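You operate a simulated robot arm through the tools that you are given. There is no shell and no other tool. Be economical: measure what you need, move in short steps, check, and stop when the job is done.

The job below is to be done with a simulated robot arm. You get a single attempt, and the scene is never put back.

JOB
Switch the feed hose to the drum marked BLUE and fill the yellow-rimmed cup to 150 ml.
Fine: stop the pump before the hose comes off and again at the end; leave the cup under the filling tap; spill nothing.

It is judged by the outcome, as a careful person would: the job done as asked, and still so three seconds after it is handed in. It fails if anything else is knocked over, pushed out of place, dropped, spilled or broken.

ROBOT AND FRAMES
A 7-joint arm with a two-finger parallel gripper on a trunk, on a base that drives. Base frame: it is fixed to the floor where the robot stands at the start and does not move with it; the origin is under the middle of the robot, x ahead of it, y to its left, z up. Readings come in mm, rad, newtons and seconds.
With the tool pointing down near the work surface it reaches from about 260 to 760 mm from the robot's upright axis, wherever it stands. Its first joint turns from -2.897 to 2.897 rad. Places, roughly: red lever of the pump [600, 0, 1300]; blue drum [600, 0, 400]; bench under the filling tap [500, -400, 800]; yellow lever of the filling tap [400, -400, 1000]; blue lever marked tank [700, -2000, 1700]; blue lever marked doser [700, -2200, 1700]; blue lever marked press one and two [700, -2300, 1700]; blue lever marked press three and four [700, -2500, 1700]; blue lever marked tables [700, -2600, 1700]; yellow lever on the grey box [600, -1600, 1200]; red lever on the grey box [600, -1900, 1200]; black knob on the grey box [700, -1700, 1100]; bar handle of the pot [600, -1700, 900]; yellow lever on the tank [200, -8500, 1700]; black lever on the tank [-200, -8500, 1700]; black knob on the tank [0, -8500, 1800]. Payload 3.91 kg.
The TCP is the grasp point between the finger pads, 30 mm short of the fingertips. In the tool frame z runs along the fingers and y along their closing line. The gripper opens to 110 mm. The fingers are 20 mm wide and 10 mm thick; the gripper's body (48 by 112 mm) begins 55 mm behind the TCP.
Orientation is told as [roll, pitch, yaw] about the base's x, y, z axes, in that order, counted from this pose: with the fingers straight down and closing along the base's y, the tool's x points along the base's -x, its y along +y and its z along -z.

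CONTROLS
- The arm moves only by the tool step_arm. Its argument "commands" is a list of rows, each a list of 7 numbers: the turn, a rotation vector about the base's x, y, z in units of 60 degrees (1.0 is 60 degrees), then the shift along the base's x, y, z in units of 300 mm (1.0 is 300 mm), then the closure, from 0 (fully open) to 1 (shut). In form: [[rx, ry, rz, tx, ty, tz, gripper], ...]. A call has 1 to 20 rows; each row is the pose to reach, as a shift and turn from the pose commanded when the call began. A call with a number of a shift or a turn outside -1 to 1 is refused whole. Rows are played at 5 a second. More than 50 mm and 0.15 rad between two rows, or a gripper value outside its range, and nothing of the call is played. Where a pose cannot be reached the arm comes as near as it can. A force on the tool above 40 N (or 10 N above the force at the start of the call, whichever is more), or a blocked arm, ends the call early, and 0.2 s more pass. Each finger travels about 153 mm/s and halts on what it meets, pressing with about 38 N; the grip force reading is that of the motor and also rises with nothing between the fingers. The clock runs only during rows and for 0.2 s after the last one: add rows that repeat a pose to give the fingers time. It gives the time, the measured TCP pose, the force on the tool (base axes), the opening and the grip force at its end, in the units of the frame above (readings bear some noise).
- Cameras (640 x 400 px; columns grow to the right, rows downward): "scene" is now at [10.5, 150.6, 1612]; the picture's right is [0.02, -1.00, 0.00], its down [-0.56, -0.01, -0.83] and it looks along [0.83, 0.01, -0.56] (base axes); focal length 221 px, centre (320, 200). "wrist" rides on the gripper at [77, 7, -115] in the tool frame; the picture's right is [-0.09, 1.00, 0.00], its down [-0.80, -0.07, -0.59] and it looks along [-0.59, -0.05, 0.80] (tool axes); focal length 270 px, centre (320, 200). There is no depth. A picture from a camera that has moved, and an enlarged one, comes with that camera's place and axes in the base frame and with its lens.
- snapshot(camera): a new picture of that camera. The clock stands still meanwhile.
- raise_lower(by): slides the trunk up (or, below 0, down) by that many mm; the arm and the scene camera ride with it, the base frame stays. It gives what a move gives, with no picture.
- steer(legs): drives the robot by 1 to 6 legs, each [ahead, turn to the left] in mm and rad, along the robot's own axes; the way and the turn of a leg run together, so that a leg with both is an arc; at most 1500 mm and 3.142 rad a leg. The arm and the cameras ride along, it lands a little off, and it stops where it bumps. It gives what a move gives.
- head_to(pan, tilt): turns the head with the scene camera to pan (to the left, within 2.705 rad either way) and tilt (down, from -0.506 to 1.204), counted from straight ahead of the robot. It gives what a move gives.
- inspect(camera, box): a new picture of the part [left, top, right, bottom] of that camera's present view, enlarged. The clock stands still meanwhile.
- sign_off(): hands the job in; it is judged then, once.

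Go step by step. Nothing tells you exact positions but the pictures and the camera data: compare them with the known pose of the tool, close in by small moves and look again before you grip or let go. The budget is 120 turns and 98 pictures, counting those below and the enlarged ones. Unless the task says otherwise, let go and move clear before handing in, and close with one line.

The tools are called after "Call:" as name(argument=value, ...) on one line, values as JSON. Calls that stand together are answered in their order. step_arm: Moves the arm, as the interface text tells. Its arguments: {"type":"object","properties":{"commands":{"type":"array","items":{"type":"array","items":{"type":"number"}}}},"required":["commands"]} The other tools are called the same way: raise_lower (by) slides the trunk up or down; steer (legs) drives the base; head_to (pan, tilt) turns the head that bears the scene camera; snapshot (camera) takes a picture; inspect (camera, box) takes an enlarged picture of a part of a camera's view; sign_off () hands the job in.

At the start:

```text
clock: 0.0
tool_pos: [334.0, 47.4, 1473.4]
tool_rot: [-0.003, 0.001, 0.002]
ft_force: [0.1, -0.1, -0.1]
finger_gap: 109.8
finger_force: 0.1
trunk travel left (down, up): [-575.0, 35.0]
robot x, y, heading: [-0.5, 1.9, 0.001]
head pan, tilt: [0.017, 0.599]
```

scene: 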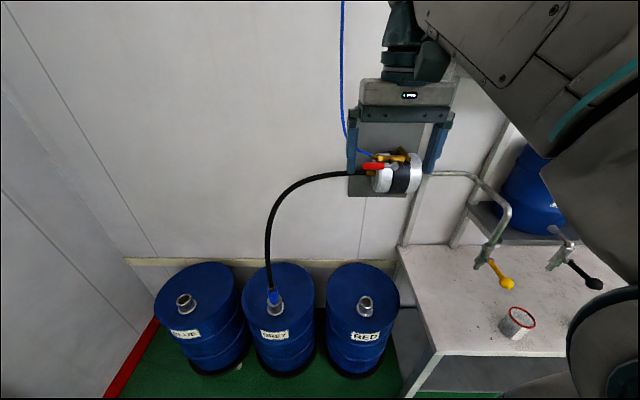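
wrist: 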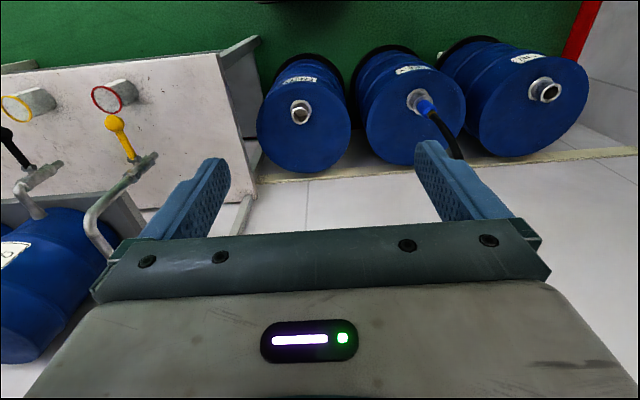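

I see three drums (BLUE on the left, GREY with the hose on it, RED), the pump on the wall, and a bench with two taps and two cups. I'll look closer before moving.

Call:
inspect(camera="scene", box=[330, 70, 450, 210])

Call:
inspect(camera="scene", box=[140, 250, 420, 390])

Call:
head_to(pan=-0.6, tilt=0.8)

Call:
snapshot(camera="scene")

Call:
inspect(camera="wrist", box=[0, 60, 260, 260])

```text
2.86 times, centred on (390, 140) of scene
camera zoom: at [10.5, 150.6, 1612.0], right [0.02, -1.0, 0.0], down [-0.56, -0.01, -0.83], along [0.83, 0.01, -0.56], focal length 632 px, centre (120, 371)
```

zoom: 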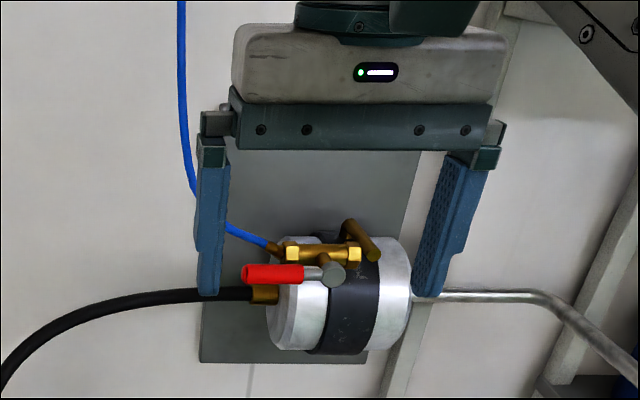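

```text
2.29 times, centred on (280, 320) of scene
camera zoom: at [10.5, 150.6, 1612.0], right [0.02, -1.0, 0.0], down [-0.56, -0.01, -0.83], along [0.83, 0.01, -0.56], focal length 506 px, centre (411, -74)
```

zoom: 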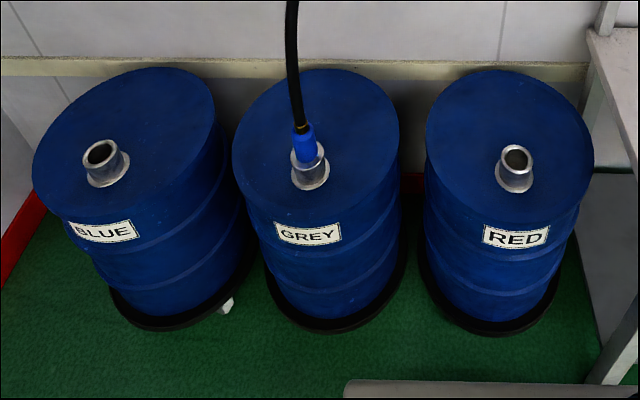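

```text
clock: 1.0
tool_pos: [333.3, 46.8, 1475.7]
tool_rot: [-0.001, 0.0, -0.002]
ft_force: [-0.8, -0.5, -0.2]
finger_gap: 110.0
finger_force: 0.1
trunk travel left (down, up): [-575.0, 35.0]
robot x, y, heading: [-3.2, -1.8, -0.001]
head pan, tilt: [-0.6, 0.799]
```

```text
93 pictures are left
camera scene: at [-11.3, 103.6, 1595.1], right [-0.56, -0.83, 0.0], down [-0.59, 0.4, -0.7], along [0.58, -0.39, -0.72], focal length 221 px, centre (320, 200)
```

scene: 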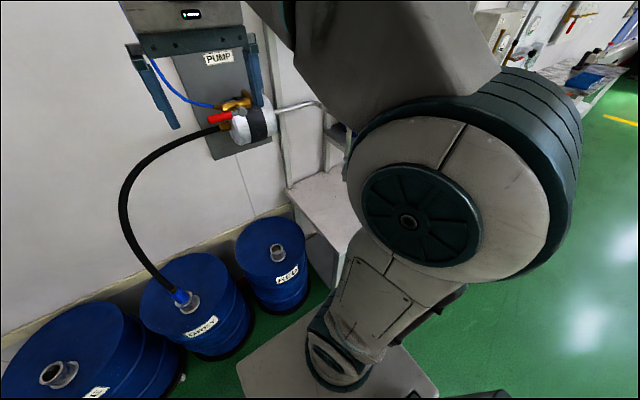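

```text
2.00 times, centred on (130, 160) of wrist
camera zoom: at [256.9, 53.9, 1590.3], right [0.09, 1.0, 0.0], down [0.8, -0.07, 0.59], along [0.59, -0.05, -0.8], focal length 541 px, centre (700, 280)
```

zoom: 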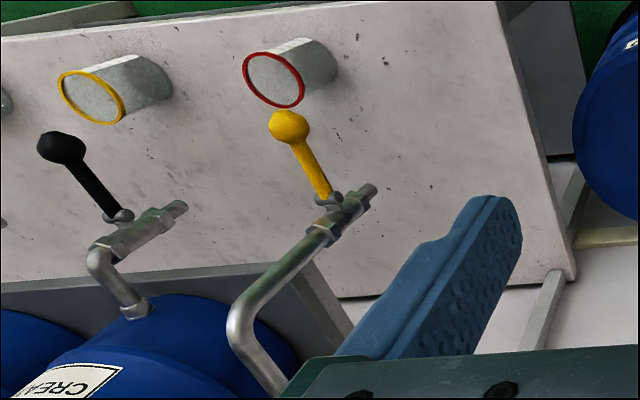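

The yellow lever belongs to the tap fed by the pump pipe. The red-rimmed cup stands near (409,-502), rim z about 895. Next I'll tilt the wrist to see the pump valve from another angle.

Call:
step_arm(commands=[[0, -0.14, 0, 0, 0, 0, 0], [0, -0.28, 0, 0, 0, 0, 0], [0, -0.42, 0, 0, 0, 0, 0], [0, -0.56, 0, 0, 0, 0, 0], [0, -0.56, 0, 0, 0, 0, 0]])

Call:
snapshot(camera="wrist")

Call:
head_to(pan=0, tilt=0.6)

Call:
inspect(camera="scene", box=[330, 110, 450, 200])

```text
clock: 2.2
tool_pos: [334.9, 47.6, 1474.0]
tool_rot: [-0.002, -0.587, -0.001]
ft_force: [-0.5, -0.5, 0.1]
finger_gap: 110.1
finger_force: 0.2
trunk travel left (down, up): [-575.0, 35.0]
robot x, y, heading: [-1.8, -2.4, 0.003]
head pan, tilt: [-0.6, 0.799]
```

```text
91 pictures are left
camera wrist: at [206.5, 54.2, 1528.1], right [0.07, 1.0, 0.05], down [0.34, -0.07, 0.94], along [0.94, -0.05, -0.34], focal length 270 px, centre (320, 200)
```

wrist: 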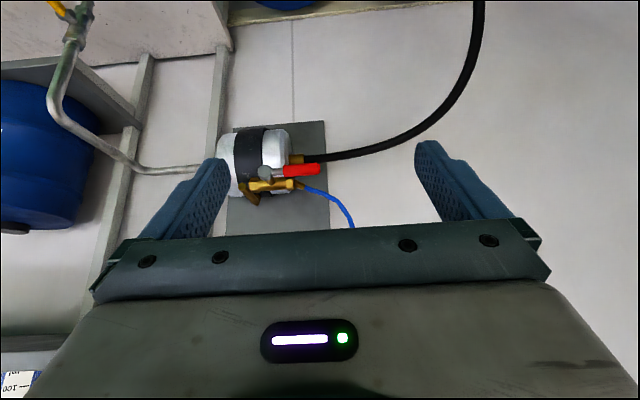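

```text
clock: 3.2
tool_pos: [333.5, 45.9, 1473.6]
tool_rot: [-0.001, -0.585, 0.001]
ft_force: [-0.6, -0.3, 0.2]
finger_gap: 110.1
finger_force: 0.1
trunk travel left (down, up): [-575.0, 35.0]
robot x, y, heading: [-0.2, 1.4, 0.002]
head pan, tilt: [0.0, 0.6]
```

```text
4.44 times, centred on (390, 155) of scene
camera zoom: at [10.4, 149.0, 1611.9], right [0.0, -1.0, 0.0], down [-0.57, 0.0, -0.82], along [0.82, 0.0, -0.57], focal length 983 px, centre (9, 400)
```

zoom: 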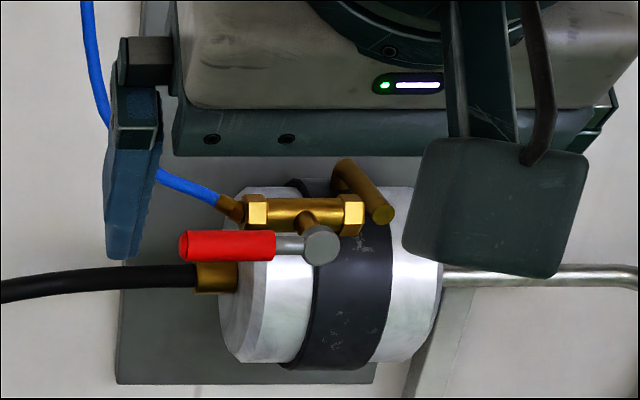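

The red lever points along the air line (+y), so I take the pump as running; the pivot is near (572,-47,1342). I'll bring the tool nearer with a flatter pitch for a better fix.

Call:
step_arm(commands=[[0, -0.14, 0, 0.09, 0, -0.03, 0.5], [0, -0.28, 0, 0.18, 0, -0.06, 1], [0, -0.42, 0, 0.27, 0, -0.08, 1], [0, -0.56, 0, 0.33, 0, -0.1, 1], [0, -0.58, 0, 0.33, 0, -0.1, 1], [0, -0.58, 0, 0.33, 0, -0.1, 1]])

Call:
snapshot(camera="wrist")

Call:
snapshot(camera="scene")

```text
clock: 4.6
tool_pos: [433.0, 46.8, 1445.4]
tool_rot: [-0.001, -1.196, -0.001]
ft_force: [0.7, 0.4, 0.7]
finger_gap: 0.0
finger_force: 37.4
trunk travel left (down, up): [-575.0, 35.0]
robot x, y, heading: [2.1, -0.8, -0.001]
head pan, tilt: [0.0, 0.6]
```

```text
89 pictures are left
camera wrist: at [298.5, 53.8, 1417.1], right [0.03, 1.0, 0.08], down [-0.26, -0.07, 0.96], along [0.97, -0.05, 0.26], focal length 270 px, centre (320, 200)
```

wrist: 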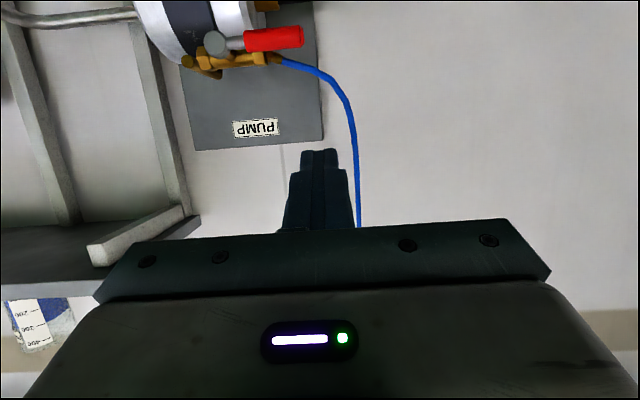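

```text
88 pictures are left
camera scene: at [10.5, 149.2, 1611.9], right [0.0, -1.0, 0.0], down [-0.56, 0.0, -0.83], along [0.83, 0.0, -0.56], focal length 221 px, centre (320, 200)
```

scene: 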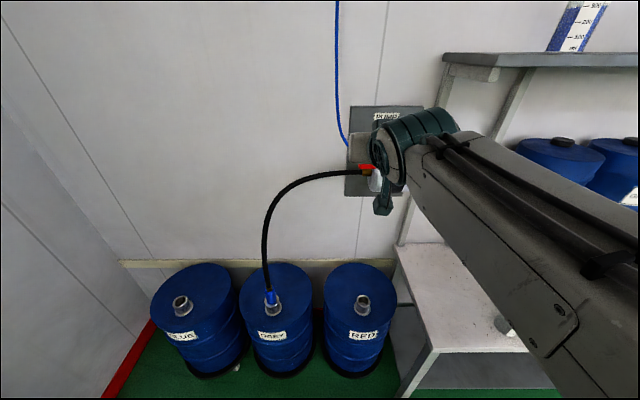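

The refined lever fix is about x 600, z 1328, with the pivot at y -57 and the tip at y +37. I'll place the closed fingers just above the grip and look.

Call:
step_arm(commands=[[0, 0, 0, 0.12, -0.03, -0.04, 1], [0, 0, 0, 0.25, -0.06, -0.1, 1], [0, 0, 0, 0.38, -0.09, -0.17, 1], [0, 0, 0, 0.49, -0.107, -0.233, 1], [0, 0, 0, 0.49, -0.107, -0.233, 1]])

Call:
snapshot(camera="wrist")

Call:
inspect(camera="scene", box=[330, 100, 450, 220])

```text
clock: 5.8
tool_pos: [581.6, 17.2, 1375.3]
tool_rot: [-0.004, -1.197, 0.001]
ft_force: [0.3, 0.0, 0.0]
finger_gap: 0.0
finger_force: 37.7
trunk travel left (down, up): [-575.0, 35.0]
robot x, y, heading: [3.1, 0.9, -0.003]
head pan, tilt: [0.0, 0.6]
```

```text
87 pictures are left
camera wrist: at [446.3, 23.3, 1347.3], right [0.03, 1.0, 0.08], down [-0.26, -0.07, 0.96], along [0.97, -0.05, 0.26], focal length 270 px, centre (320, 200)
```

wrist: 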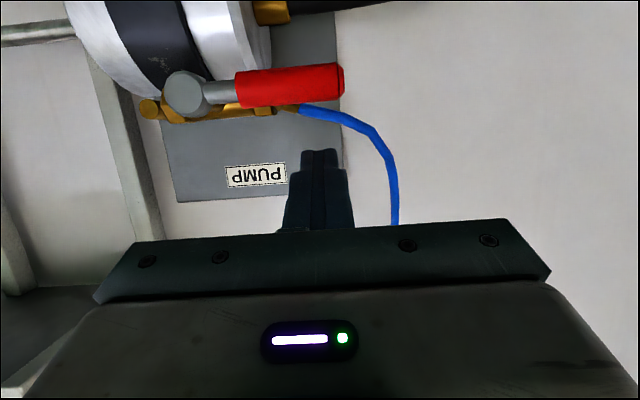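

```text
3.33 times, centred on (390, 160) of scene
camera zoom: at [10.0, 149.2, 1611.9], right [0.0, -1.0, 0.0], down [-0.56, 0.0, -0.83], along [0.83, 0.0, -0.56], focal length 737 px, centre (87, 333)
```

zoom: 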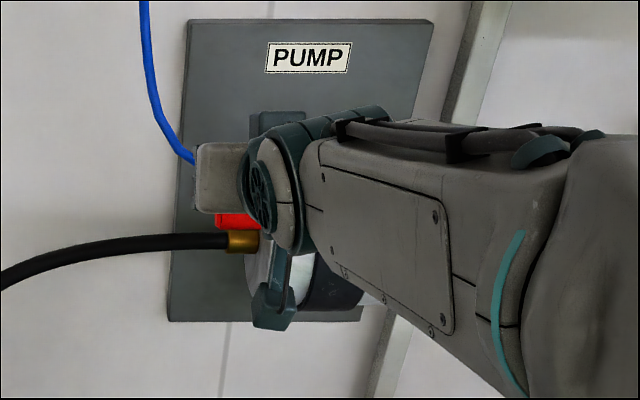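

The lever lies near x 620, z 1322, with the pivot at y -60 and the tip at y 33. I'll try a gentle push down on the grip first to learn which way it turns.

Call:
step_arm(commands=[[0, 0, 0, 0.06, -0.033, 0, 1], [0, 0, 0, 0.06, -0.036, -0.06, 1], [0, 0, 0, 0.06, -0.033, -0.085, 1], [0, 0, 0, 0.06, -0.03, -0.11, 1], [0, 0, 0, 0.06, -0.03, -0.135, 1], [0, 0, 0, 0.06, -0.03, -0.16, 1]])

Call:
snapshot(camera="wrist")

```text
clock: 7.0
tool_pos: [598.5, 4.9, 1349.1]
tool_rot: [-0.006, -1.223, 0.004]
ft_force: [0.9, 0.8, 6.0]
finger_gap: 0.2
finger_force: 38.0
trunk travel left (down, up): [-575.0, 35.0]
robot x, y, heading: [-2.2, 2.6, 0.001]
head pan, tilt: [0.0, 0.6]
stopped in row 5: the force on the tool passed its limit (the readings are from after the stop); the commanded pose is now the measured one
```

```text
85 pictures are left
camera wrist: at [465.1, 12.6, 1317.2], right [0.03, 1.0, 0.08], down [-0.29, -0.07, 0.96], along [0.96, -0.05, 0.28], focal length 270 px, centre (320, 200)
```

wrist: 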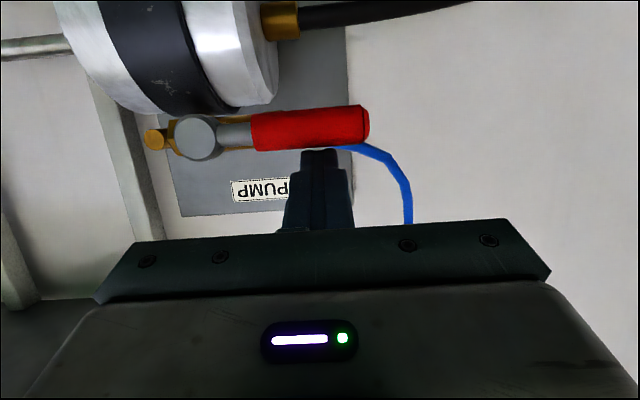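

Pushing down is blocked at the expected contact height, so it is most likely the end stop. I'll back off, go under the lever and lift it instead.

Call:
step_arm(commands=[[0, 0, 0, 0, 0, 0.03, 1], [0, 0, 0, -0.14, 0, 0.03, 1], [0, 0, 0, -0.15, 0, -0.1, 1], [0, 0, 0, -0.15, 0, -0.2, 1], [0, 0, 0, 0, 0, -0.2, 1], [0, 0, 0, 0.005, 0, -0.2, 1]])

Call:
snapshot(camera="wrist")

```text
clock: 8.3
tool_pos: [600.8, 4.7, 1287.7]
tool_rot: [-0.005, -1.221, 0.005]
ft_force: [0.3, -0.6, -0.3]
finger_gap: 0.0
finger_force: 37.6
trunk travel left (down, up): [-575.0, 35.0]
robot x, y, heading: [2.4, -0.5, -0.002]
head pan, tilt: [0.0, 0.6]
```

```text
84 pictures are left
camera wrist: at [466.7, 12.3, 1256.7], right [0.03, 1.0, 0.08], down [-0.28, -0.07, 0.96], along [0.96, -0.05, 0.28], focal length 270 px, centre (320, 200)
```

wrist: 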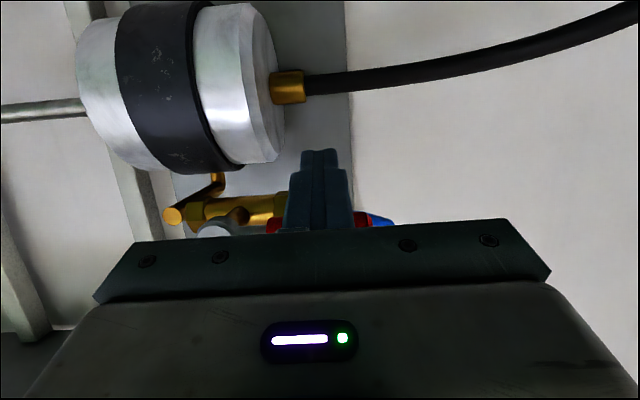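

The fingers are under the red grip. Now I'll lift along the arc.

Call:
step_arm(commands=[[0, 0, 0, 0, 0, 0.05, 1], [0, 0, 0, 0, 0, 0.09, 1], [0, 0, 0, 0, 0.005, 0.13, 1], [0, 0, 0, 0, 0.007, 0.16, 1], [0, 0, 0, 0, 0.007, 0.19, 1], [0, 0, 0, 0, -0.015, 0.24, 1], [0, 0, 0, 0, -0.043, 0.3, 1], [0, 0, 0, 0, -0.1, 0.35, 1], [0, 0, 0, 0, -0.15, 0.37, 1]])

Call:
snapshot(camera="wrist")

```text
clock: 10.3
tool_pos: [600.0, -40.1, 1399.7]
tool_rot: [-0.006, -1.222, 0.008]
ft_force: [1.2, 1.2, -1.4]
finger_gap: 0.1
finger_force: 38.2
trunk travel left (down, up): [-575.0, 35.0]
robot x, y, heading: [2.8, 1.1, -0.004]
head pan, tilt: [0.0, 0.6]
```

```text
83 pictures are left
camera wrist: at [467.1, -33.1, 1368.5], right [0.03, 1.0, 0.08], down [-0.28, -0.07, 0.96], along [0.96, -0.05, 0.28], focal length 270 px, centre (320, 200)
```

wrist: 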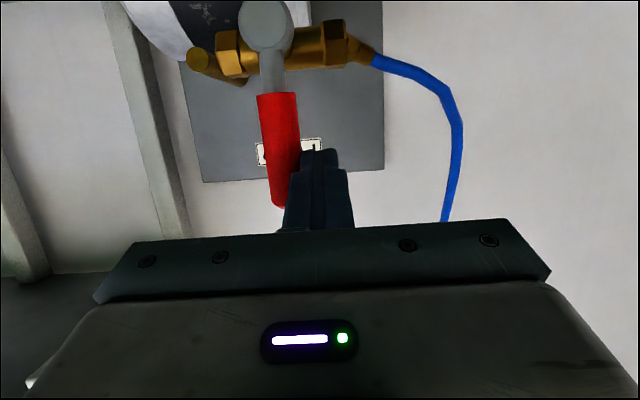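

The lever swung up to nearly vertical, across the line, so the pump is off. I'll nudge it to its stop and back away.

Call:
step_arm(commands=[[0, 0, 0, 0, -0.02, 0, 1], [0, 0, 0, 0, -0.04, 0, 1], [0, 0, 0, 0, -0.055, 0, 1]])

Call:
snapshot(camera="wrist")

```text
clock: 11.2
tool_pos: [600.8, -42.0, 1401.1]
tool_rot: [-0.031, -1.22, 0.035]
ft_force: [3.3, 26.5, 6.7]
finger_gap: 0.0
finger_force: 37.8
trunk travel left (down, up): [-575.0, 35.0]
robot x, y, heading: [-0.2, 1.2, 0.002]
head pan, tilt: [0.0, 0.6]
```

```text
82 pictures are left
camera wrist: at [466.9, -35.0, 1368.4], right [0.03, 1.0, 0.07], down [-0.28, -0.06, 0.96], along [0.96, -0.04, 0.28], focal length 270 px, centre (320, 200)
```

wrist: 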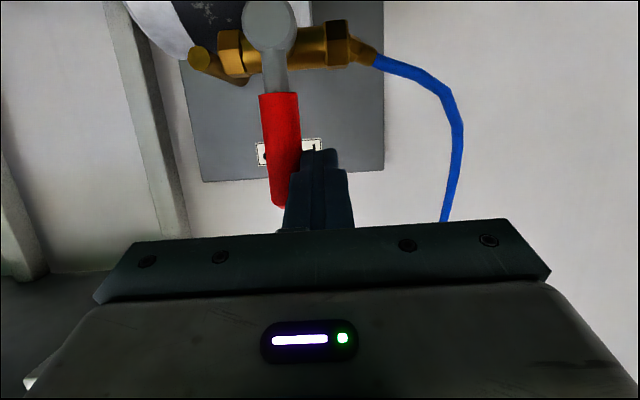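

The lever rests against its stop, so the pump is off. Next I'll retract the arm and look around before driving left to the drums, with the hose coupling near (515,335,816) and the BLUE bung near (530,714,752).

Call:
step_arm(commands=[[0, 0, 0, 0, 0.1, 0, 1], [0, 0, 0, -0.15, 0.1, 0.02, 1], [0, 0, 0, -0.3, 0.12, 0.05, 1], [0, 0.14, 0, -0.45, 0.15, 0.1, 0.8], [0, 0.28, 0, -0.6, 0.2, 0.14, 0.5], [0, 0.42, 0, -0.72, 0.25, 0.18, 0], [0, 0.56, 0, -0.8, 0.25, 0.22, 0], [0, 0.7, 0, -0.85, 0.25, 0.24, 0], [0, 0.84, 0, -0.85, 0.25, 0.24, 0], [0, 0.98, 0, -0.85, 0.25, 0.24, 0], [0, 1, 0, -0.85, 0.25, 0.24, 0]])

Call:
head_to(pan=1.3, tilt=0.6)

Call:
snapshot(camera="scene")

Call:
head_to(pan=0.4, tilt=0.7)

Call:
snapshot(camera="scene")

```text
clock: 13.6
tool_pos: [345.0, 18.7, 1470.9]
tool_rot: [-0.002, -0.172, 0.002]
ft_force: [0.0, 0.4, -0.3]
finger_gap: 110.0
finger_force: 0.0
trunk travel left (down, up): [-575.0, 35.0]
robot x, y, heading: [-0.4, 1.3, 0.0]
head pan, tilt: [0.0, 0.6]
```

```text
clock: 15.0
tool_pos: [345.9, 18.3, 1471.0]
tool_rot: [-0.002, -0.173, 0.001]
ft_force: [-0.2, 0.3, 0.4]
finger_gap: 110.0
finger_force: 0.1
trunk travel left (down, up): [-575.0, 35.0]
robot x, y, heading: [-0.5, -1.7, 0.002]
head pan, tilt: [1.3, 0.6]
```

```text
81 pictures are left
camera scene: at [-53.9, 234.4, 1611.9], right [0.96, -0.27, 0.0], down [-0.15, -0.54, -0.83], along [0.22, 0.79, -0.56], focal length 221 px, centre (320, 200)
```

scene: 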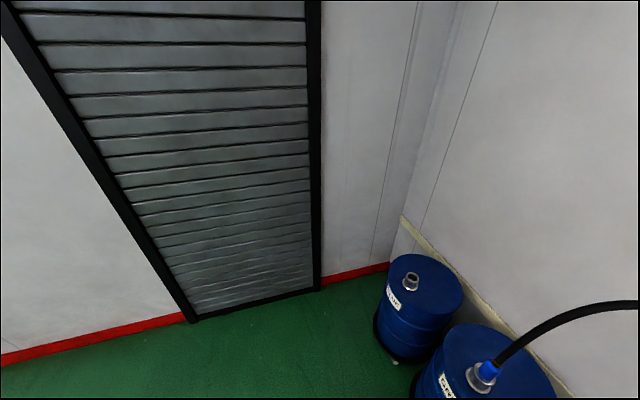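

```text
clock: 16.2
tool_pos: [345.6, 18.0, 1470.5]
tool_rot: [-0.002, -0.173, 0.001]
ft_force: [0.0, 0.5, 0.4]
finger_gap: 109.8
finger_force: 0.0
trunk travel left (down, up): [-575.0, 35.0]
robot x, y, heading: [-0.7, 0.6, 0.001]
head pan, tilt: [0.4, 0.7]
```

```text
80 pictures are left
camera scene: at [0.6, 182.4, 1603.3], right [0.39, -0.92, 0.0], down [-0.59, -0.25, -0.77], along [0.7, 0.3, -0.64], focal length 221 px, centre (320, 200)
```

scene: 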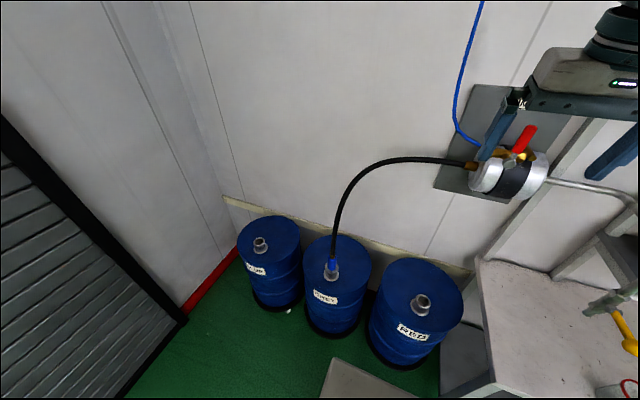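

The drums line the wall and the robot's base comes close to them. I'll check behind before backing out, then shift left to about (-50, 500).

Call:
head_to(pan=2.6, tilt=0.7)

Call:
snapshot(camera="scene")

```text
clock: 18.3
tool_pos: [345.0, 18.7, 1471.4]
tool_rot: [-0.003, -0.172, 0.001]
ft_force: [-0.4, -0.4, -0.5]
finger_gap: 110.2
finger_force: 0.0
trunk travel left (down, up): [-575.0, 35.0]
robot x, y, heading: [2.3, -2.3, -0.001]
head pan, tilt: [2.601, 0.7]
```

```text
79 pictures are left
camera scene: at [-150.4, 193.1, 1603.3], right [0.52, 0.86, 0.0], down [0.55, -0.33, -0.76], along [-0.66, 0.39, -0.64], focal length 221 px, centre (320, 200)
```

scene: 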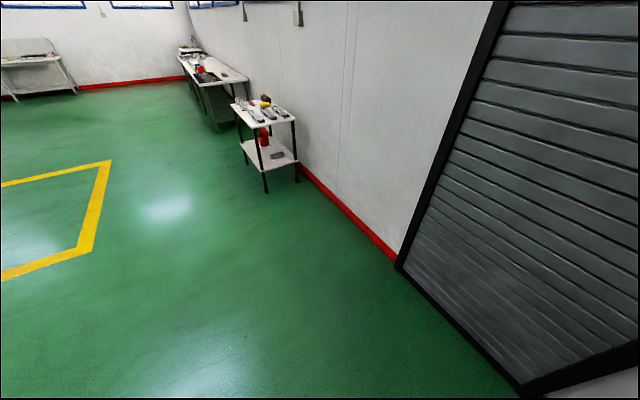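

Clear behind. I'll drive back, across and forward, and lower the trunk so the tool can work at the drum tops.

Call:
steer(legs=[[-350, 0], [0, 1.571], [500, 0], [0, -1.571], [300, 0]])

Call:
head_to(pan=0, tilt=0.8)

Call:
snapshot(camera="scene")

Call:
snapshot(camera="wrist")

```text
clock: 32.4
tool_pos: [280.7, 537.7, 1470.3]
tool_rot: [-0.003, -0.171, 0.016]
ft_force: [0.1, -0.3, -0.6]
finger_gap: 109.9
finger_force: 0.1
trunk travel left (down, up): [-575.0, 35.0]
robot x, y, heading: [-66.3, 508.4, 0.014]
head pan, tilt: [2.601, 0.7]
```

```text
clock: 34.8
tool_pos: [279.7, 535.4, 1471.7]
tool_rot: [-0.001, -0.174, 0.018]
ft_force: [0.6, -0.3, -0.3]
finger_gap: 109.8
finger_force: 0.1
trunk travel left (down, up): [-575.0, 35.0]
robot x, y, heading: [-67.2, 511.2, 0.017]
head pan, tilt: [0.0, 0.799]
```

```text
78 pictures are left
camera scene: at [-64.9, 660.4, 1595.0], right [0.02, -1.0, 0.0], down [-0.72, -0.01, -0.7], along [0.7, 0.01, -0.72], focal length 221 px, centre (320, 200)
```

scene: 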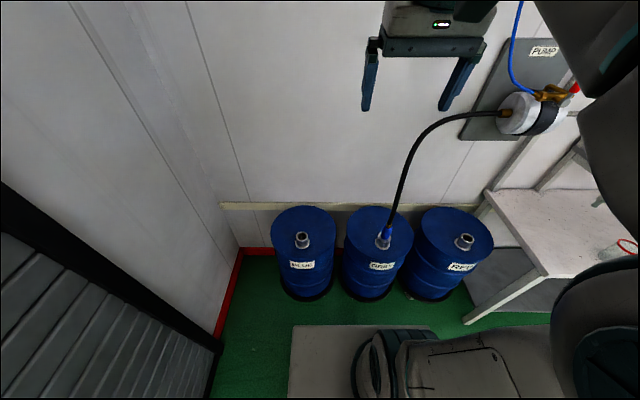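

```text
77 pictures are left
camera wrist: at [184.4, 540.9, 1571.9], right [0.07, 1.0, 0.01], down [0.69, -0.06, 0.72], along [0.72, -0.04, -0.69], focal length 270 px, centre (320, 200)
```

wrist: 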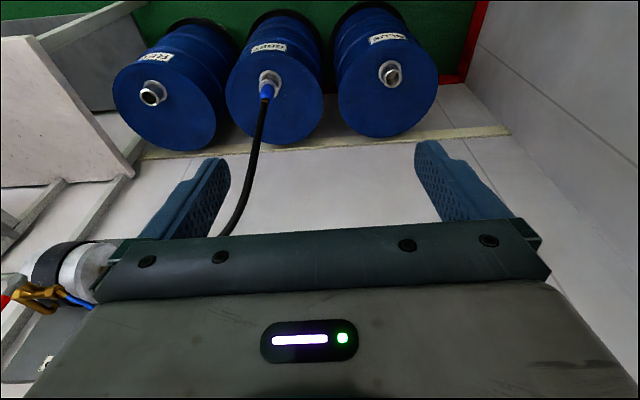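

Good position. Now a closer look at the coupling and the BLUE bung.

Call:
inspect(camera="scene", box=[270, 200, 430, 300])

Call:
inspect(camera="wrist", box=[220, 30, 440, 160])

```text
4.00 times, centred on (350, 250) of scene
camera zoom: at [-64.9, 660.4, 1595.0], right [0.02, -1.0, 0.0], down [-0.72, -0.01, -0.7], along [0.7, 0.01, -0.72], focal length 885 px, centre (200, 0)
```

zoom: 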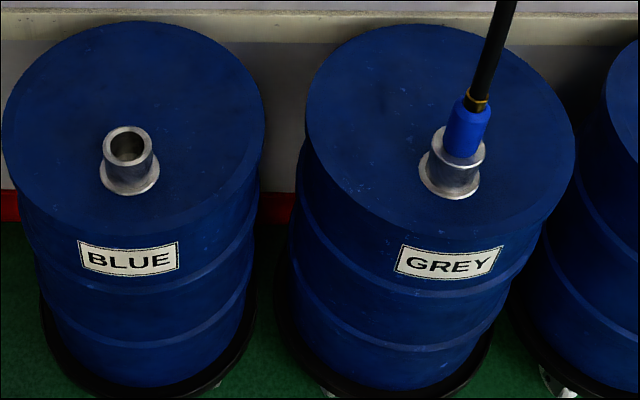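

```text
2.91 times, centred on (330, 95) of wrist
camera zoom: at [184.4, 540.9, 1571.9], right [0.07, 1.0, 0.01], down [0.69, -0.06, 0.72], along [0.72, -0.04, -0.69], focal length 786 px, centre (291, 506)
```

zoom: 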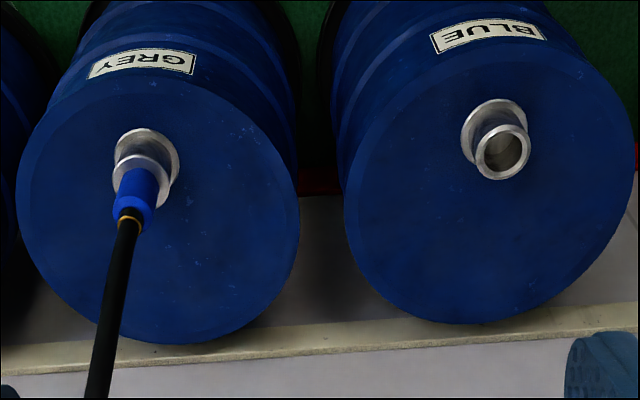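

The hose ends in a blue plug pushed into the bung's socket. I'll lower the trunk and get a better position fix.

Call:
raise_lower(by=-350)

Call:
inspect(camera="scene", box=[240, 120, 480, 270])

Call:
snapshot(camera="wrist")

```text
clock: 38.2
tool_pos: [279.0, 535.9, 1121.4]
tool_rot: [-0.003, -0.174, 0.018]
ft_force: [-0.3, -0.3, -0.1]
finger_gap: 109.9
finger_force: 0.1
trunk travel left (down, up): [-225.0, 385.0]
robot x, y, heading: [-64.2, 511.6, 0.008]
head pan, tilt: [0.0, 0.799]
```

```text
2.67 times, centred on (360, 195) of scene
camera zoom: at [-64.9, 660.3, 1245.1], right [0.02, -1.0, 0.0], down [-0.72, -0.01, -0.7], along [0.7, 0.01, -0.72], focal length 590 px, centre (213, 213)
```

zoom: 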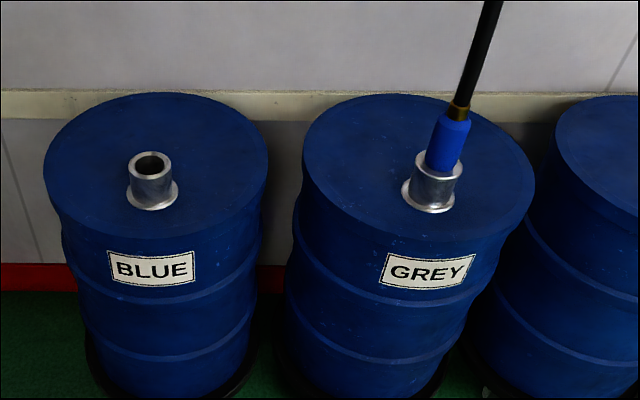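

```text
73 pictures are left
camera wrist: at [184.4, 540.8, 1221.9], right [0.07, 1.0, 0.01], down [0.69, -0.06, 0.72], along [0.72, -0.04, -0.69], focal length 270 px, centre (320, 200)
```

wrist: 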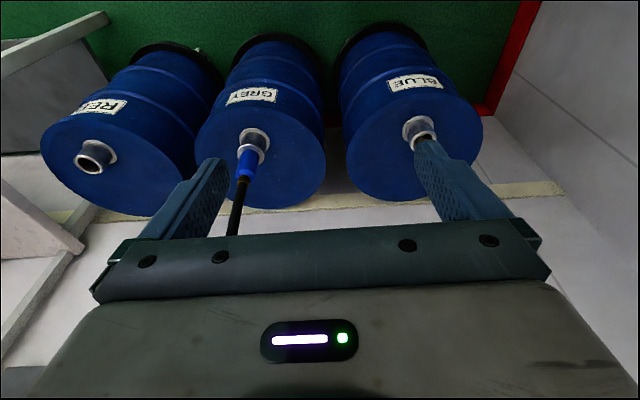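

BLUE's rim is about (538,752,725), GREY's rim about (540,368,725), and the plug leans away toward +x. I'll come in from the front with the tool pitched about -0.95, fingers closing along y, to a standoff first.

Call:
step_arm(commands=[[0, -0.08, 0, 0.05, -0.06, -0.1, 0.2], [0, -0.16, 0, 0.1, -0.12, -0.2, 0.2], [0, -0.24, 0, 0.15, -0.18, -0.3, 0.2], [0, -0.32, 0, 0.2, -0.24, -0.4, 0.2], [0, -0.4, 0, 0.25, -0.3, -0.5, 0.2], [0, -0.48, 0, 0.3, -0.36, -0.6, 0.2], [0, -0.56, 0, 0.34, -0.42, -0.7, 0.2], [0, -0.64, 0, 0.38, -0.48, -0.8, 0.2], [0, -0.7, 0, 0.42, -0.54, -0.9, 0.2], [0, -0.74, 0, 0.45, -0.57, -1.0, 0.2], [0, -0.74, 0, 0.45, -0.57, -1.0, 0.2]])

Call:
snapshot(camera="wrist")

Call:
snapshot(camera="scene")

```text
clock: 40.6
tool_pos: [415.0, 365.9, 820.6]
tool_rot: [-0.021, -0.949, 0.029]
ft_force: [-0.5, 0.9, 0.4]
finger_gap: 88.0
finger_force: 0.1
trunk travel left (down, up): [-225.0, 385.0]
robot x, y, heading: [-66.0, 508.4, 0.014]
head pan, tilt: [0.0, 0.799]
```

```text
72 pictures are left
camera wrist: at [276.1, 371.0, 826.2], right [0.04, 1.0, 0.06], down [-0.01, -0.06, 1.0], along [1.0, -0.04, 0.01], focal length 270 px, centre (320, 200)
```

wrist: 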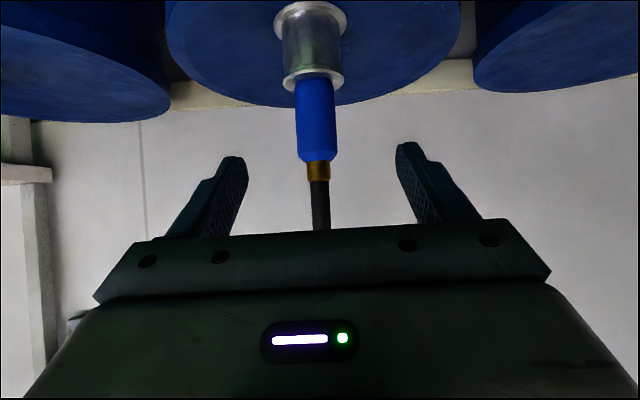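

```text
71 pictures are left
camera scene: at [-64.7, 660.1, 1245.0], right [0.02, -1.0, 0.0], down [-0.72, -0.01, -0.7], along [0.7, 0.01, -0.72], focal length 221 px, centre (320, 200)
```

scene: 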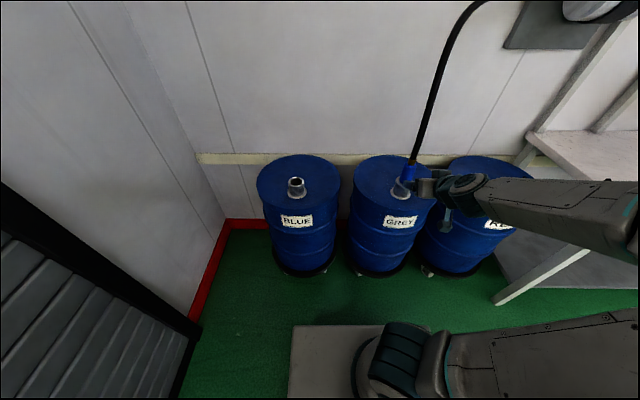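

The plug is centered between the open fingers, with the blue part spanning about z 715–787. I'll move in partway and check from both cameras.

Call:
step_arm(commands=[[0, 0, 0, 0.09, -0.01, -0.05, 0.2], [0, 0, 0, 0.18, -0.013, -0.1, 0.2], [0, 0, 0, 0.27, -0.013, -0.13, 0.2], [0, 0, 0, 0.3, -0.013, -0.14, 0.2], [0, 0, 0, 0.3, -0.013, -0.14, 0.2]])

Call:
snapshot(camera="wrist")

Call:
inspect(camera="scene", box=[360, 130, 480, 230])

```text
clock: 41.8
tool_pos: [504.3, 362.1, 777.1]
tool_rot: [-0.022, -0.949, 0.026]
ft_force: [0.4, 0.8, -0.4]
finger_gap: 87.9
finger_force: 0.0
trunk travel left (down, up): [-225.0, 385.0]
robot x, y, heading: [-65.0, 510.0, 0.016]
head pan, tilt: [0.0, 0.799]
```

```text
70 pictures are left
camera wrist: at [367.7, 367.1, 784.3], right [0.04, 1.0, 0.06], down [-0.01, -0.06, 1.0], along [1.0, -0.04, 0.01], focal length 270 px, centre (320, 200)
```

wrist: 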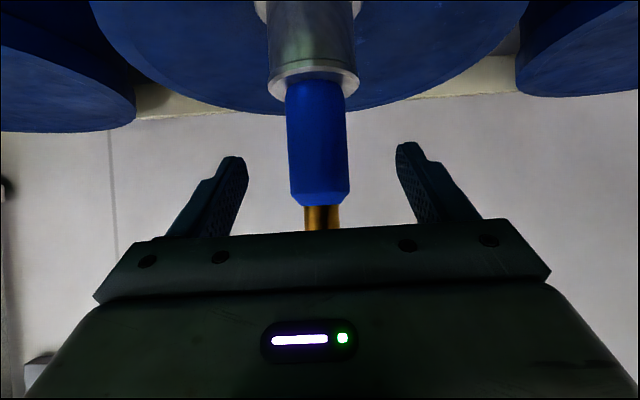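

```text
4.00 times, centred on (420, 180) of scene
camera zoom: at [-64.8, 660.2, 1245.0], right [0.02, -1.0, 0.0], down [-0.72, -0.01, -0.7], along [0.7, 0.01, -0.72], focal length 885 px, centre (-80, 280)
```

zoom: 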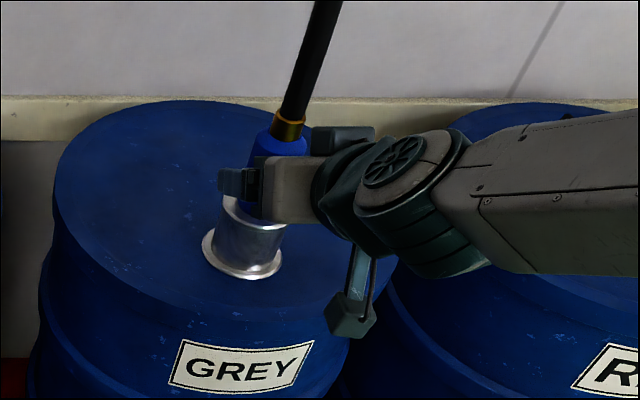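

The plug stands vertical at about x 540, y 359, with the rim at z 711 and the blue top at z 787. I'll flatten the tool to pitch -1.3 and move so the pads straddle the blue body at z 752.

Call:
step_arm(commands=[[0, -0.12, 0, 0.0, -0.005, -0.02, 0.2], [0, -0.24, 0, 0.03, -0.01, -0.04, 0.2], [0, -0.335, 0, 0.07, -0.01, -0.07, 0.2], [0, -0.335, 0, 0.12, -0.01, -0.083, 0.2], [0, -0.335, 0, 0.12, -0.01, -0.083, 0.2]])

Call:
snapshot(camera="wrist")

Call:
inspect(camera="scene", box=[360, 130, 480, 230])

```text
clock: 43.0
tool_pos: [541.2, 356.2, 753.5]
tool_rot: [-0.059, -1.297, 0.062]
ft_force: [-1.2, -0.5, 0.8]
finger_gap: 87.9
finger_force: 0.0
trunk travel left (down, up): [-225.0, 385.0]
robot x, y, heading: [-63.1, 511.6, 0.019]
head pan, tilt: [0.0, 0.799]
```

```text
68 pictures are left
camera wrist: at [410.2, 363.4, 711.9], right [0.02, 1.0, 0.07], down [-0.36, -0.06, 0.93], along [0.93, -0.04, 0.36], focal length 270 px, centre (320, 200)
```

wrist: 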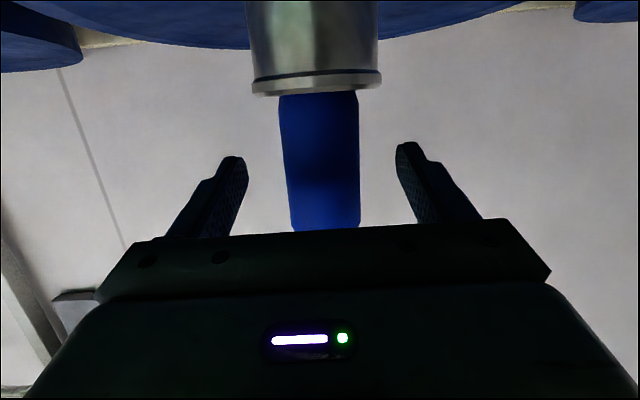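

```text
4.00 times, centred on (420, 180) of scene
camera zoom: at [-64.8, 660.1, 1245.0], right [0.02, -1.0, 0.0], down [-0.72, -0.01, -0.7], along [0.7, 0.01, -0.72], focal length 885 px, centre (-80, 280)
```

zoom: 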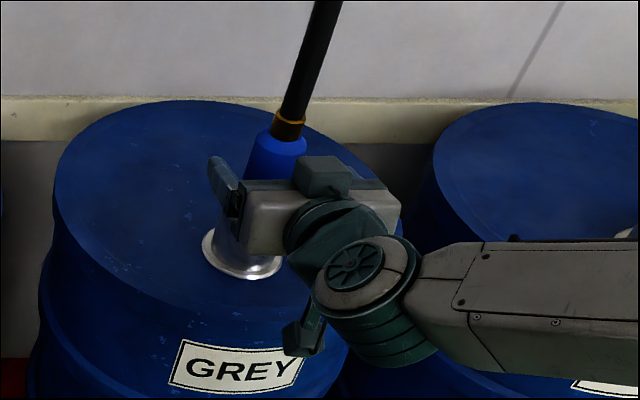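

The plug sits between the pads. Closing the gripper.

Call:
step_arm(commands=[[0, 0, 0, 0, 0, 0, 0.6], [0, 0, 0, 0, 0, 0, 1], [0, 0, 0, 0, 0, 0, 1], [0, 0, 0, 0, 0, 0, 1]])

Call:
snapshot(camera="wrist")

```text
clock: 44.0
tool_pos: [540.7, 358.4, 754.5]
tool_rot: [-0.058, -1.298, 0.066]
ft_force: [-0.2, 1.5, 2.9]
finger_gap: 41.1
finger_force: 38.1
trunk travel left (down, up): [-225.0, 385.0]
robot x, y, heading: [-63.0, 509.0, 0.02]
head pan, tilt: [0.0, 0.799]
```

```text
66 pictures are left
camera wrist: at [410.1, 363.6, 712.3], right [0.02, 1.0, 0.07], down [-0.36, -0.06, 0.93], along [0.93, -0.04, 0.36], focal length 270 px, centre (320, 200)
```

wrist: 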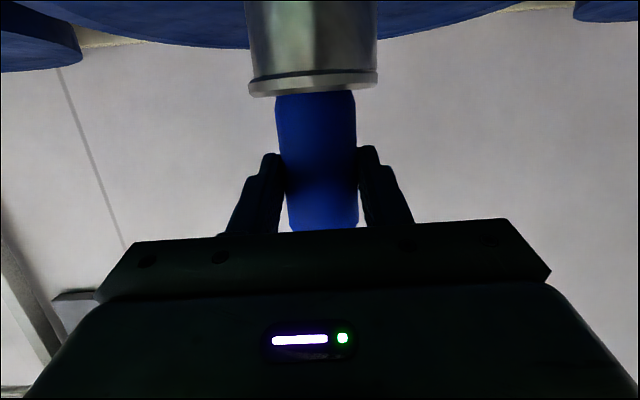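

The grip is firm at 41 mm. Pulling straight up slowly.

Call:
step_arm(commands=[[0, 0, 0, 0, 0, 0.03, 1], [0, 0, 0, 0, 0, 0.07, 1], [0, 0, 0, 0, 0, 0.11, 1], [0, 0, 0, 0, 0, 0.15, 1], [0, 0, 0, 0, 0, 0.2, 1], [0, 0, 0, 0, 0, 0.25, 1], [0, 0, 0, 0, 0, 0.3, 1]])

Call:
snapshot(camera="wrist")

Call:
snapshot(camera="scene")

```text
clock: 45.6
tool_pos: [540.9, 356.9, 844.1]
tool_rot: [-0.053, -1.297, 0.059]
ft_force: [0.1, -0.8, -2.2]
finger_gap: 40.8
finger_force: 38.1
trunk travel left (down, up): [-225.0, 385.0]
robot x, y, heading: [-61.4, 511.1, 0.012]
head pan, tilt: [0.0, 0.799]
```

```text
65 pictures are left
camera wrist: at [410.5, 362.7, 801.9], right [0.02, 1.0, 0.07], down [-0.36, -0.06, 0.93], along [0.93, -0.04, 0.35], focal length 270 px, centre (320, 200)
```

wrist: 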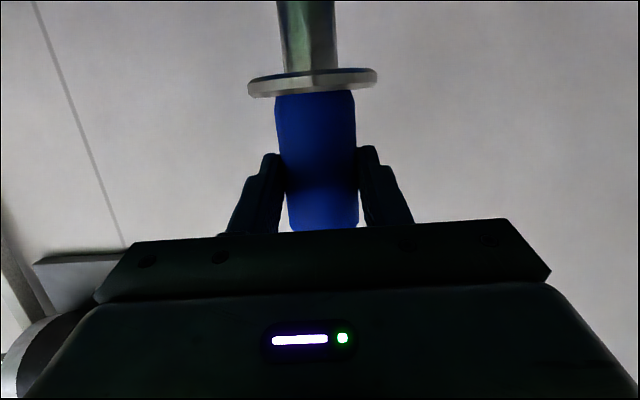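

```text
64 pictures are left
camera scene: at [-64.6, 660.0, 1245.0], right [0.02, -1.0, 0.0], down [-0.72, -0.01, -0.7], along [0.7, 0.01, -0.72], focal length 221 px, centre (320, 200)
```

scene: 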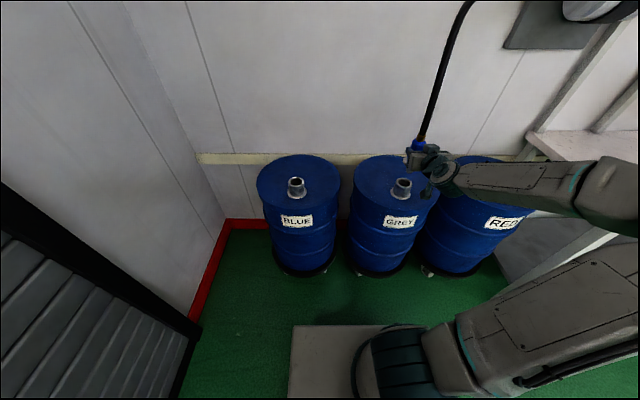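

Call:
inspect(camera="scene", box=[360, 110, 480, 210])

```text
4.00 times, centred on (420, 160) of scene
camera zoom: at [-64.6, 660.0, 1245.0], right [0.02, -1.0, 0.0], down [-0.72, -0.01, -0.7], along [0.7, 0.01, -0.72], focal length 885 px, centre (-80, 360)
```

zoom: 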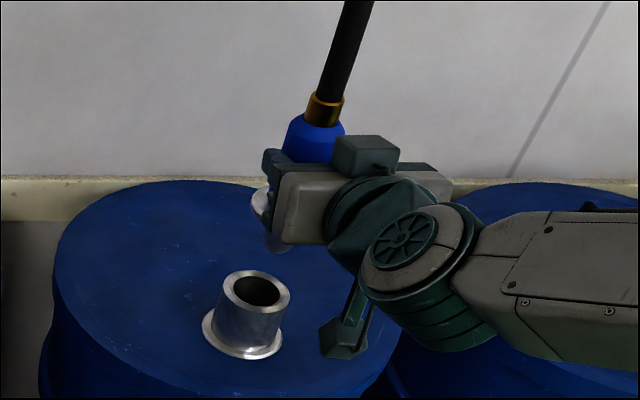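

The plug is out: a flange with a short spigot below it. I'll measure the BLUE socket relative to GREY's with the same camera.

Call:
inspect(camera="scene", box=[240, 130, 360, 230])

Call:
inspect(camera="scene", box=[340, 130, 460, 230])

```text
4.00 times, centred on (300, 180) of scene
camera zoom: at [-64.6, 660.0, 1245.0], right [0.02, -1.0, 0.0], down [-0.72, -0.01, -0.7], along [0.7, 0.01, -0.72], focal length 885 px, centre (400, 280)
```

zoom: 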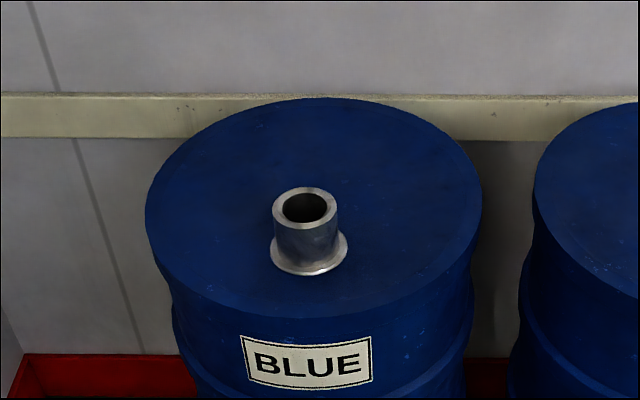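

```text
4.00 times, centred on (400, 180) of scene
camera zoom: at [-64.6, 660.0, 1245.0], right [0.02, -1.0, 0.0], down [-0.72, -0.01, -0.7], along [0.7, 0.01, -0.72], focal length 885 px, centre (0, 280)
```

zoom: 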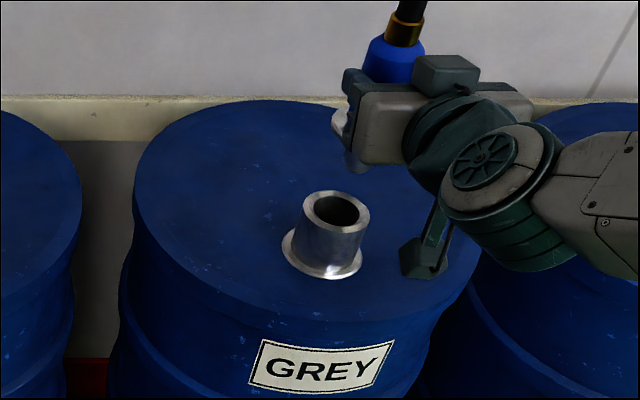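

BLUE's socket sits about (-5, +396) mm from GREY's, and the socket bore is generous. I'll lift a little more and carry the plug left, watching the force.

Call:
step_arm(commands=[[0, 0, 0, 0, 0, 0.07, 1], [0, 0, 0, 0, 0.05, 0.15, 1], [0, 0, 0, 0, 0.18, 0.17, 1], [0, 0, 0, 0, 0.32, 0.17, 1], [0, 0, 0, 0, 0.46, 0.17, 1], [0, 0, 0, 0, 0.6, 0.17, 1], [0, 0, 0, 0, 0.74, 0.17, 1], [0, 0, 0, 0, 0.88, 0.17, 1], [0, 0, 0, 0, 1.0, 0.17, 1], [0, 0, 0, 0, 1.0, 0.17, 1]])

Call:
snapshot(camera="scene")

```text
clock: 47.8
tool_pos: [542.4, 657.8, 895.2]
tool_rot: [-0.062, -1.297, 0.067]
ft_force: [0.3, 0.3, -1.5]
finger_gap: 40.8
finger_force: 37.6
trunk travel left (down, up): [-225.0, 385.0]
robot x, y, heading: [-63.1, 511.5, 0.016]
head pan, tilt: [0.0, 0.799]
```

```text
60 pictures are left
camera scene: at [-64.6, 660.5, 1245.0], right [0.02, -1.0, 0.0], down [-0.72, -0.01, -0.7], along [0.7, 0.01, -0.72], focal length 221 px, centre (320, 200)
```

scene: 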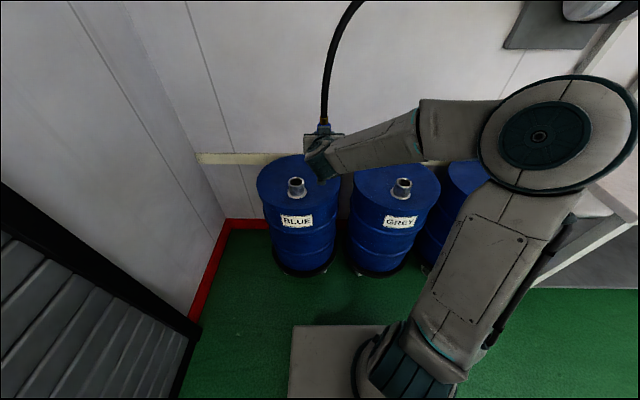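

Call:
step_arm(commands=[[0, 0, 0, 0, 0.12, 0, 1], [0, 0, 0, -0.01, 0.24, 0, 1], [0, 0, 0, -0.02, 0.32, 0, 1], [0, 0, 0, -0.02, 0.32, -0.1, 1], [0, 0, 0, -0.02, 0.32, -0.18, 1], [0, 0, 0, -0.02, 0.32, -0.18, 1]])

Call:
snapshot(camera="wrist")

Call:
inspect(camera="scene", box=[240, 110, 360, 210])

```text
clock: 49.2
tool_pos: [536.2, 752.3, 841.8]
tool_rot: [-0.061, -1.299, 0.063]
ft_force: [-0.8, 0.2, -1.4]
finger_gap: 41.1
finger_force: 38.5
trunk travel left (down, up): [-225.0, 385.0]
robot x, y, heading: [-65.9, 515.3, 0.013]
head pan, tilt: [0.0, 0.799]
```

```text
59 pictures are left
camera wrist: at [405.3, 758.0, 799.3], right [0.02, 1.0, 0.07], down [-0.36, -0.06, 0.93], along [0.93, -0.04, 0.35], focal length 270 px, centre (320, 200)
```

wrist: 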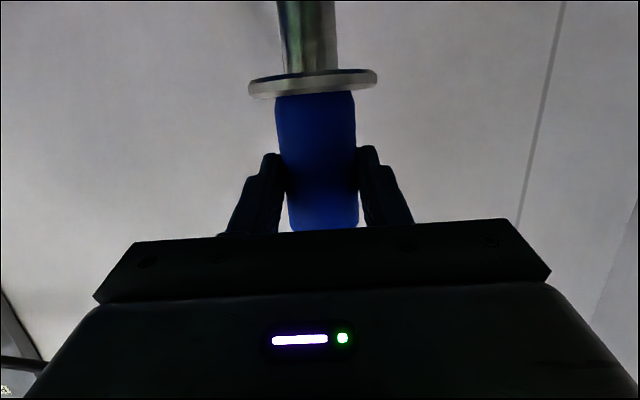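

```text
4.00 times, centred on (300, 160) of scene
camera zoom: at [-64.5, 660.4, 1245.0], right [0.02, -1.0, 0.0], down [-0.72, -0.01, -0.7], along [0.7, 0.01, -0.72], focal length 885 px, centre (400, 360)
```

zoom: 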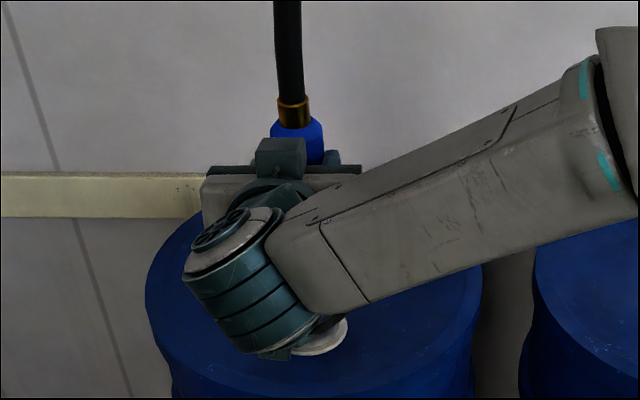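

Alignment agrees within a few millimetres by the numbers. I'll lower partway and look for the socket in the wrist view.

Call:
step_arm(commands=[[0, 0, 0, 0, 0, -0.05, 1], [0, 0, 0, 0, 0, -0.08, 1], [0, 0, 0, 0, 0, -0.1, 1], [0, 0, 0, 0, 0, -0.12, 1], [0, 0, 0, 0, 0, -0.14, 1], [0, 0, 0, 0, 0, -0.16, 1]])

Call:
snapshot(camera="wrist")

```text
clock: 50.6
tool_pos: [533.9, 754.3, 793.4]
tool_rot: [-0.064, -1.297, 0.065]
ft_force: [0.1, -0.4, -2.6]
finger_gap: 40.7
finger_force: 37.9
trunk travel left (down, up): [-225.0, 385.0]
robot x, y, heading: [-65.3, 513.6, 0.015]
head pan, tilt: [0.0, 0.799]
```

```text
57 pictures are left
camera wrist: at [403.6, 759.5, 750.5], right [0.02, 1.0, 0.07], down [-0.36, -0.06, 0.93], along [0.93, -0.04, 0.35], focal length 270 px, centre (320, 200)
```

wrist: 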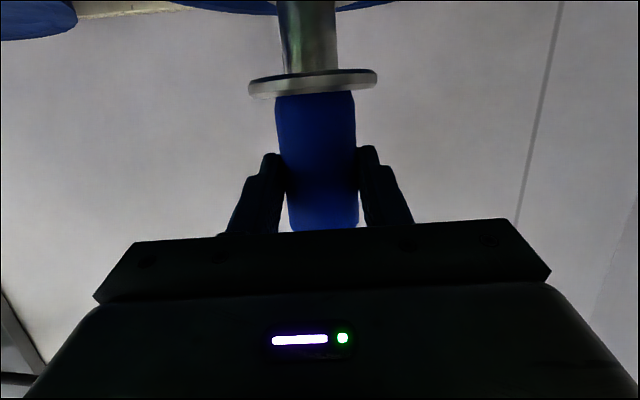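

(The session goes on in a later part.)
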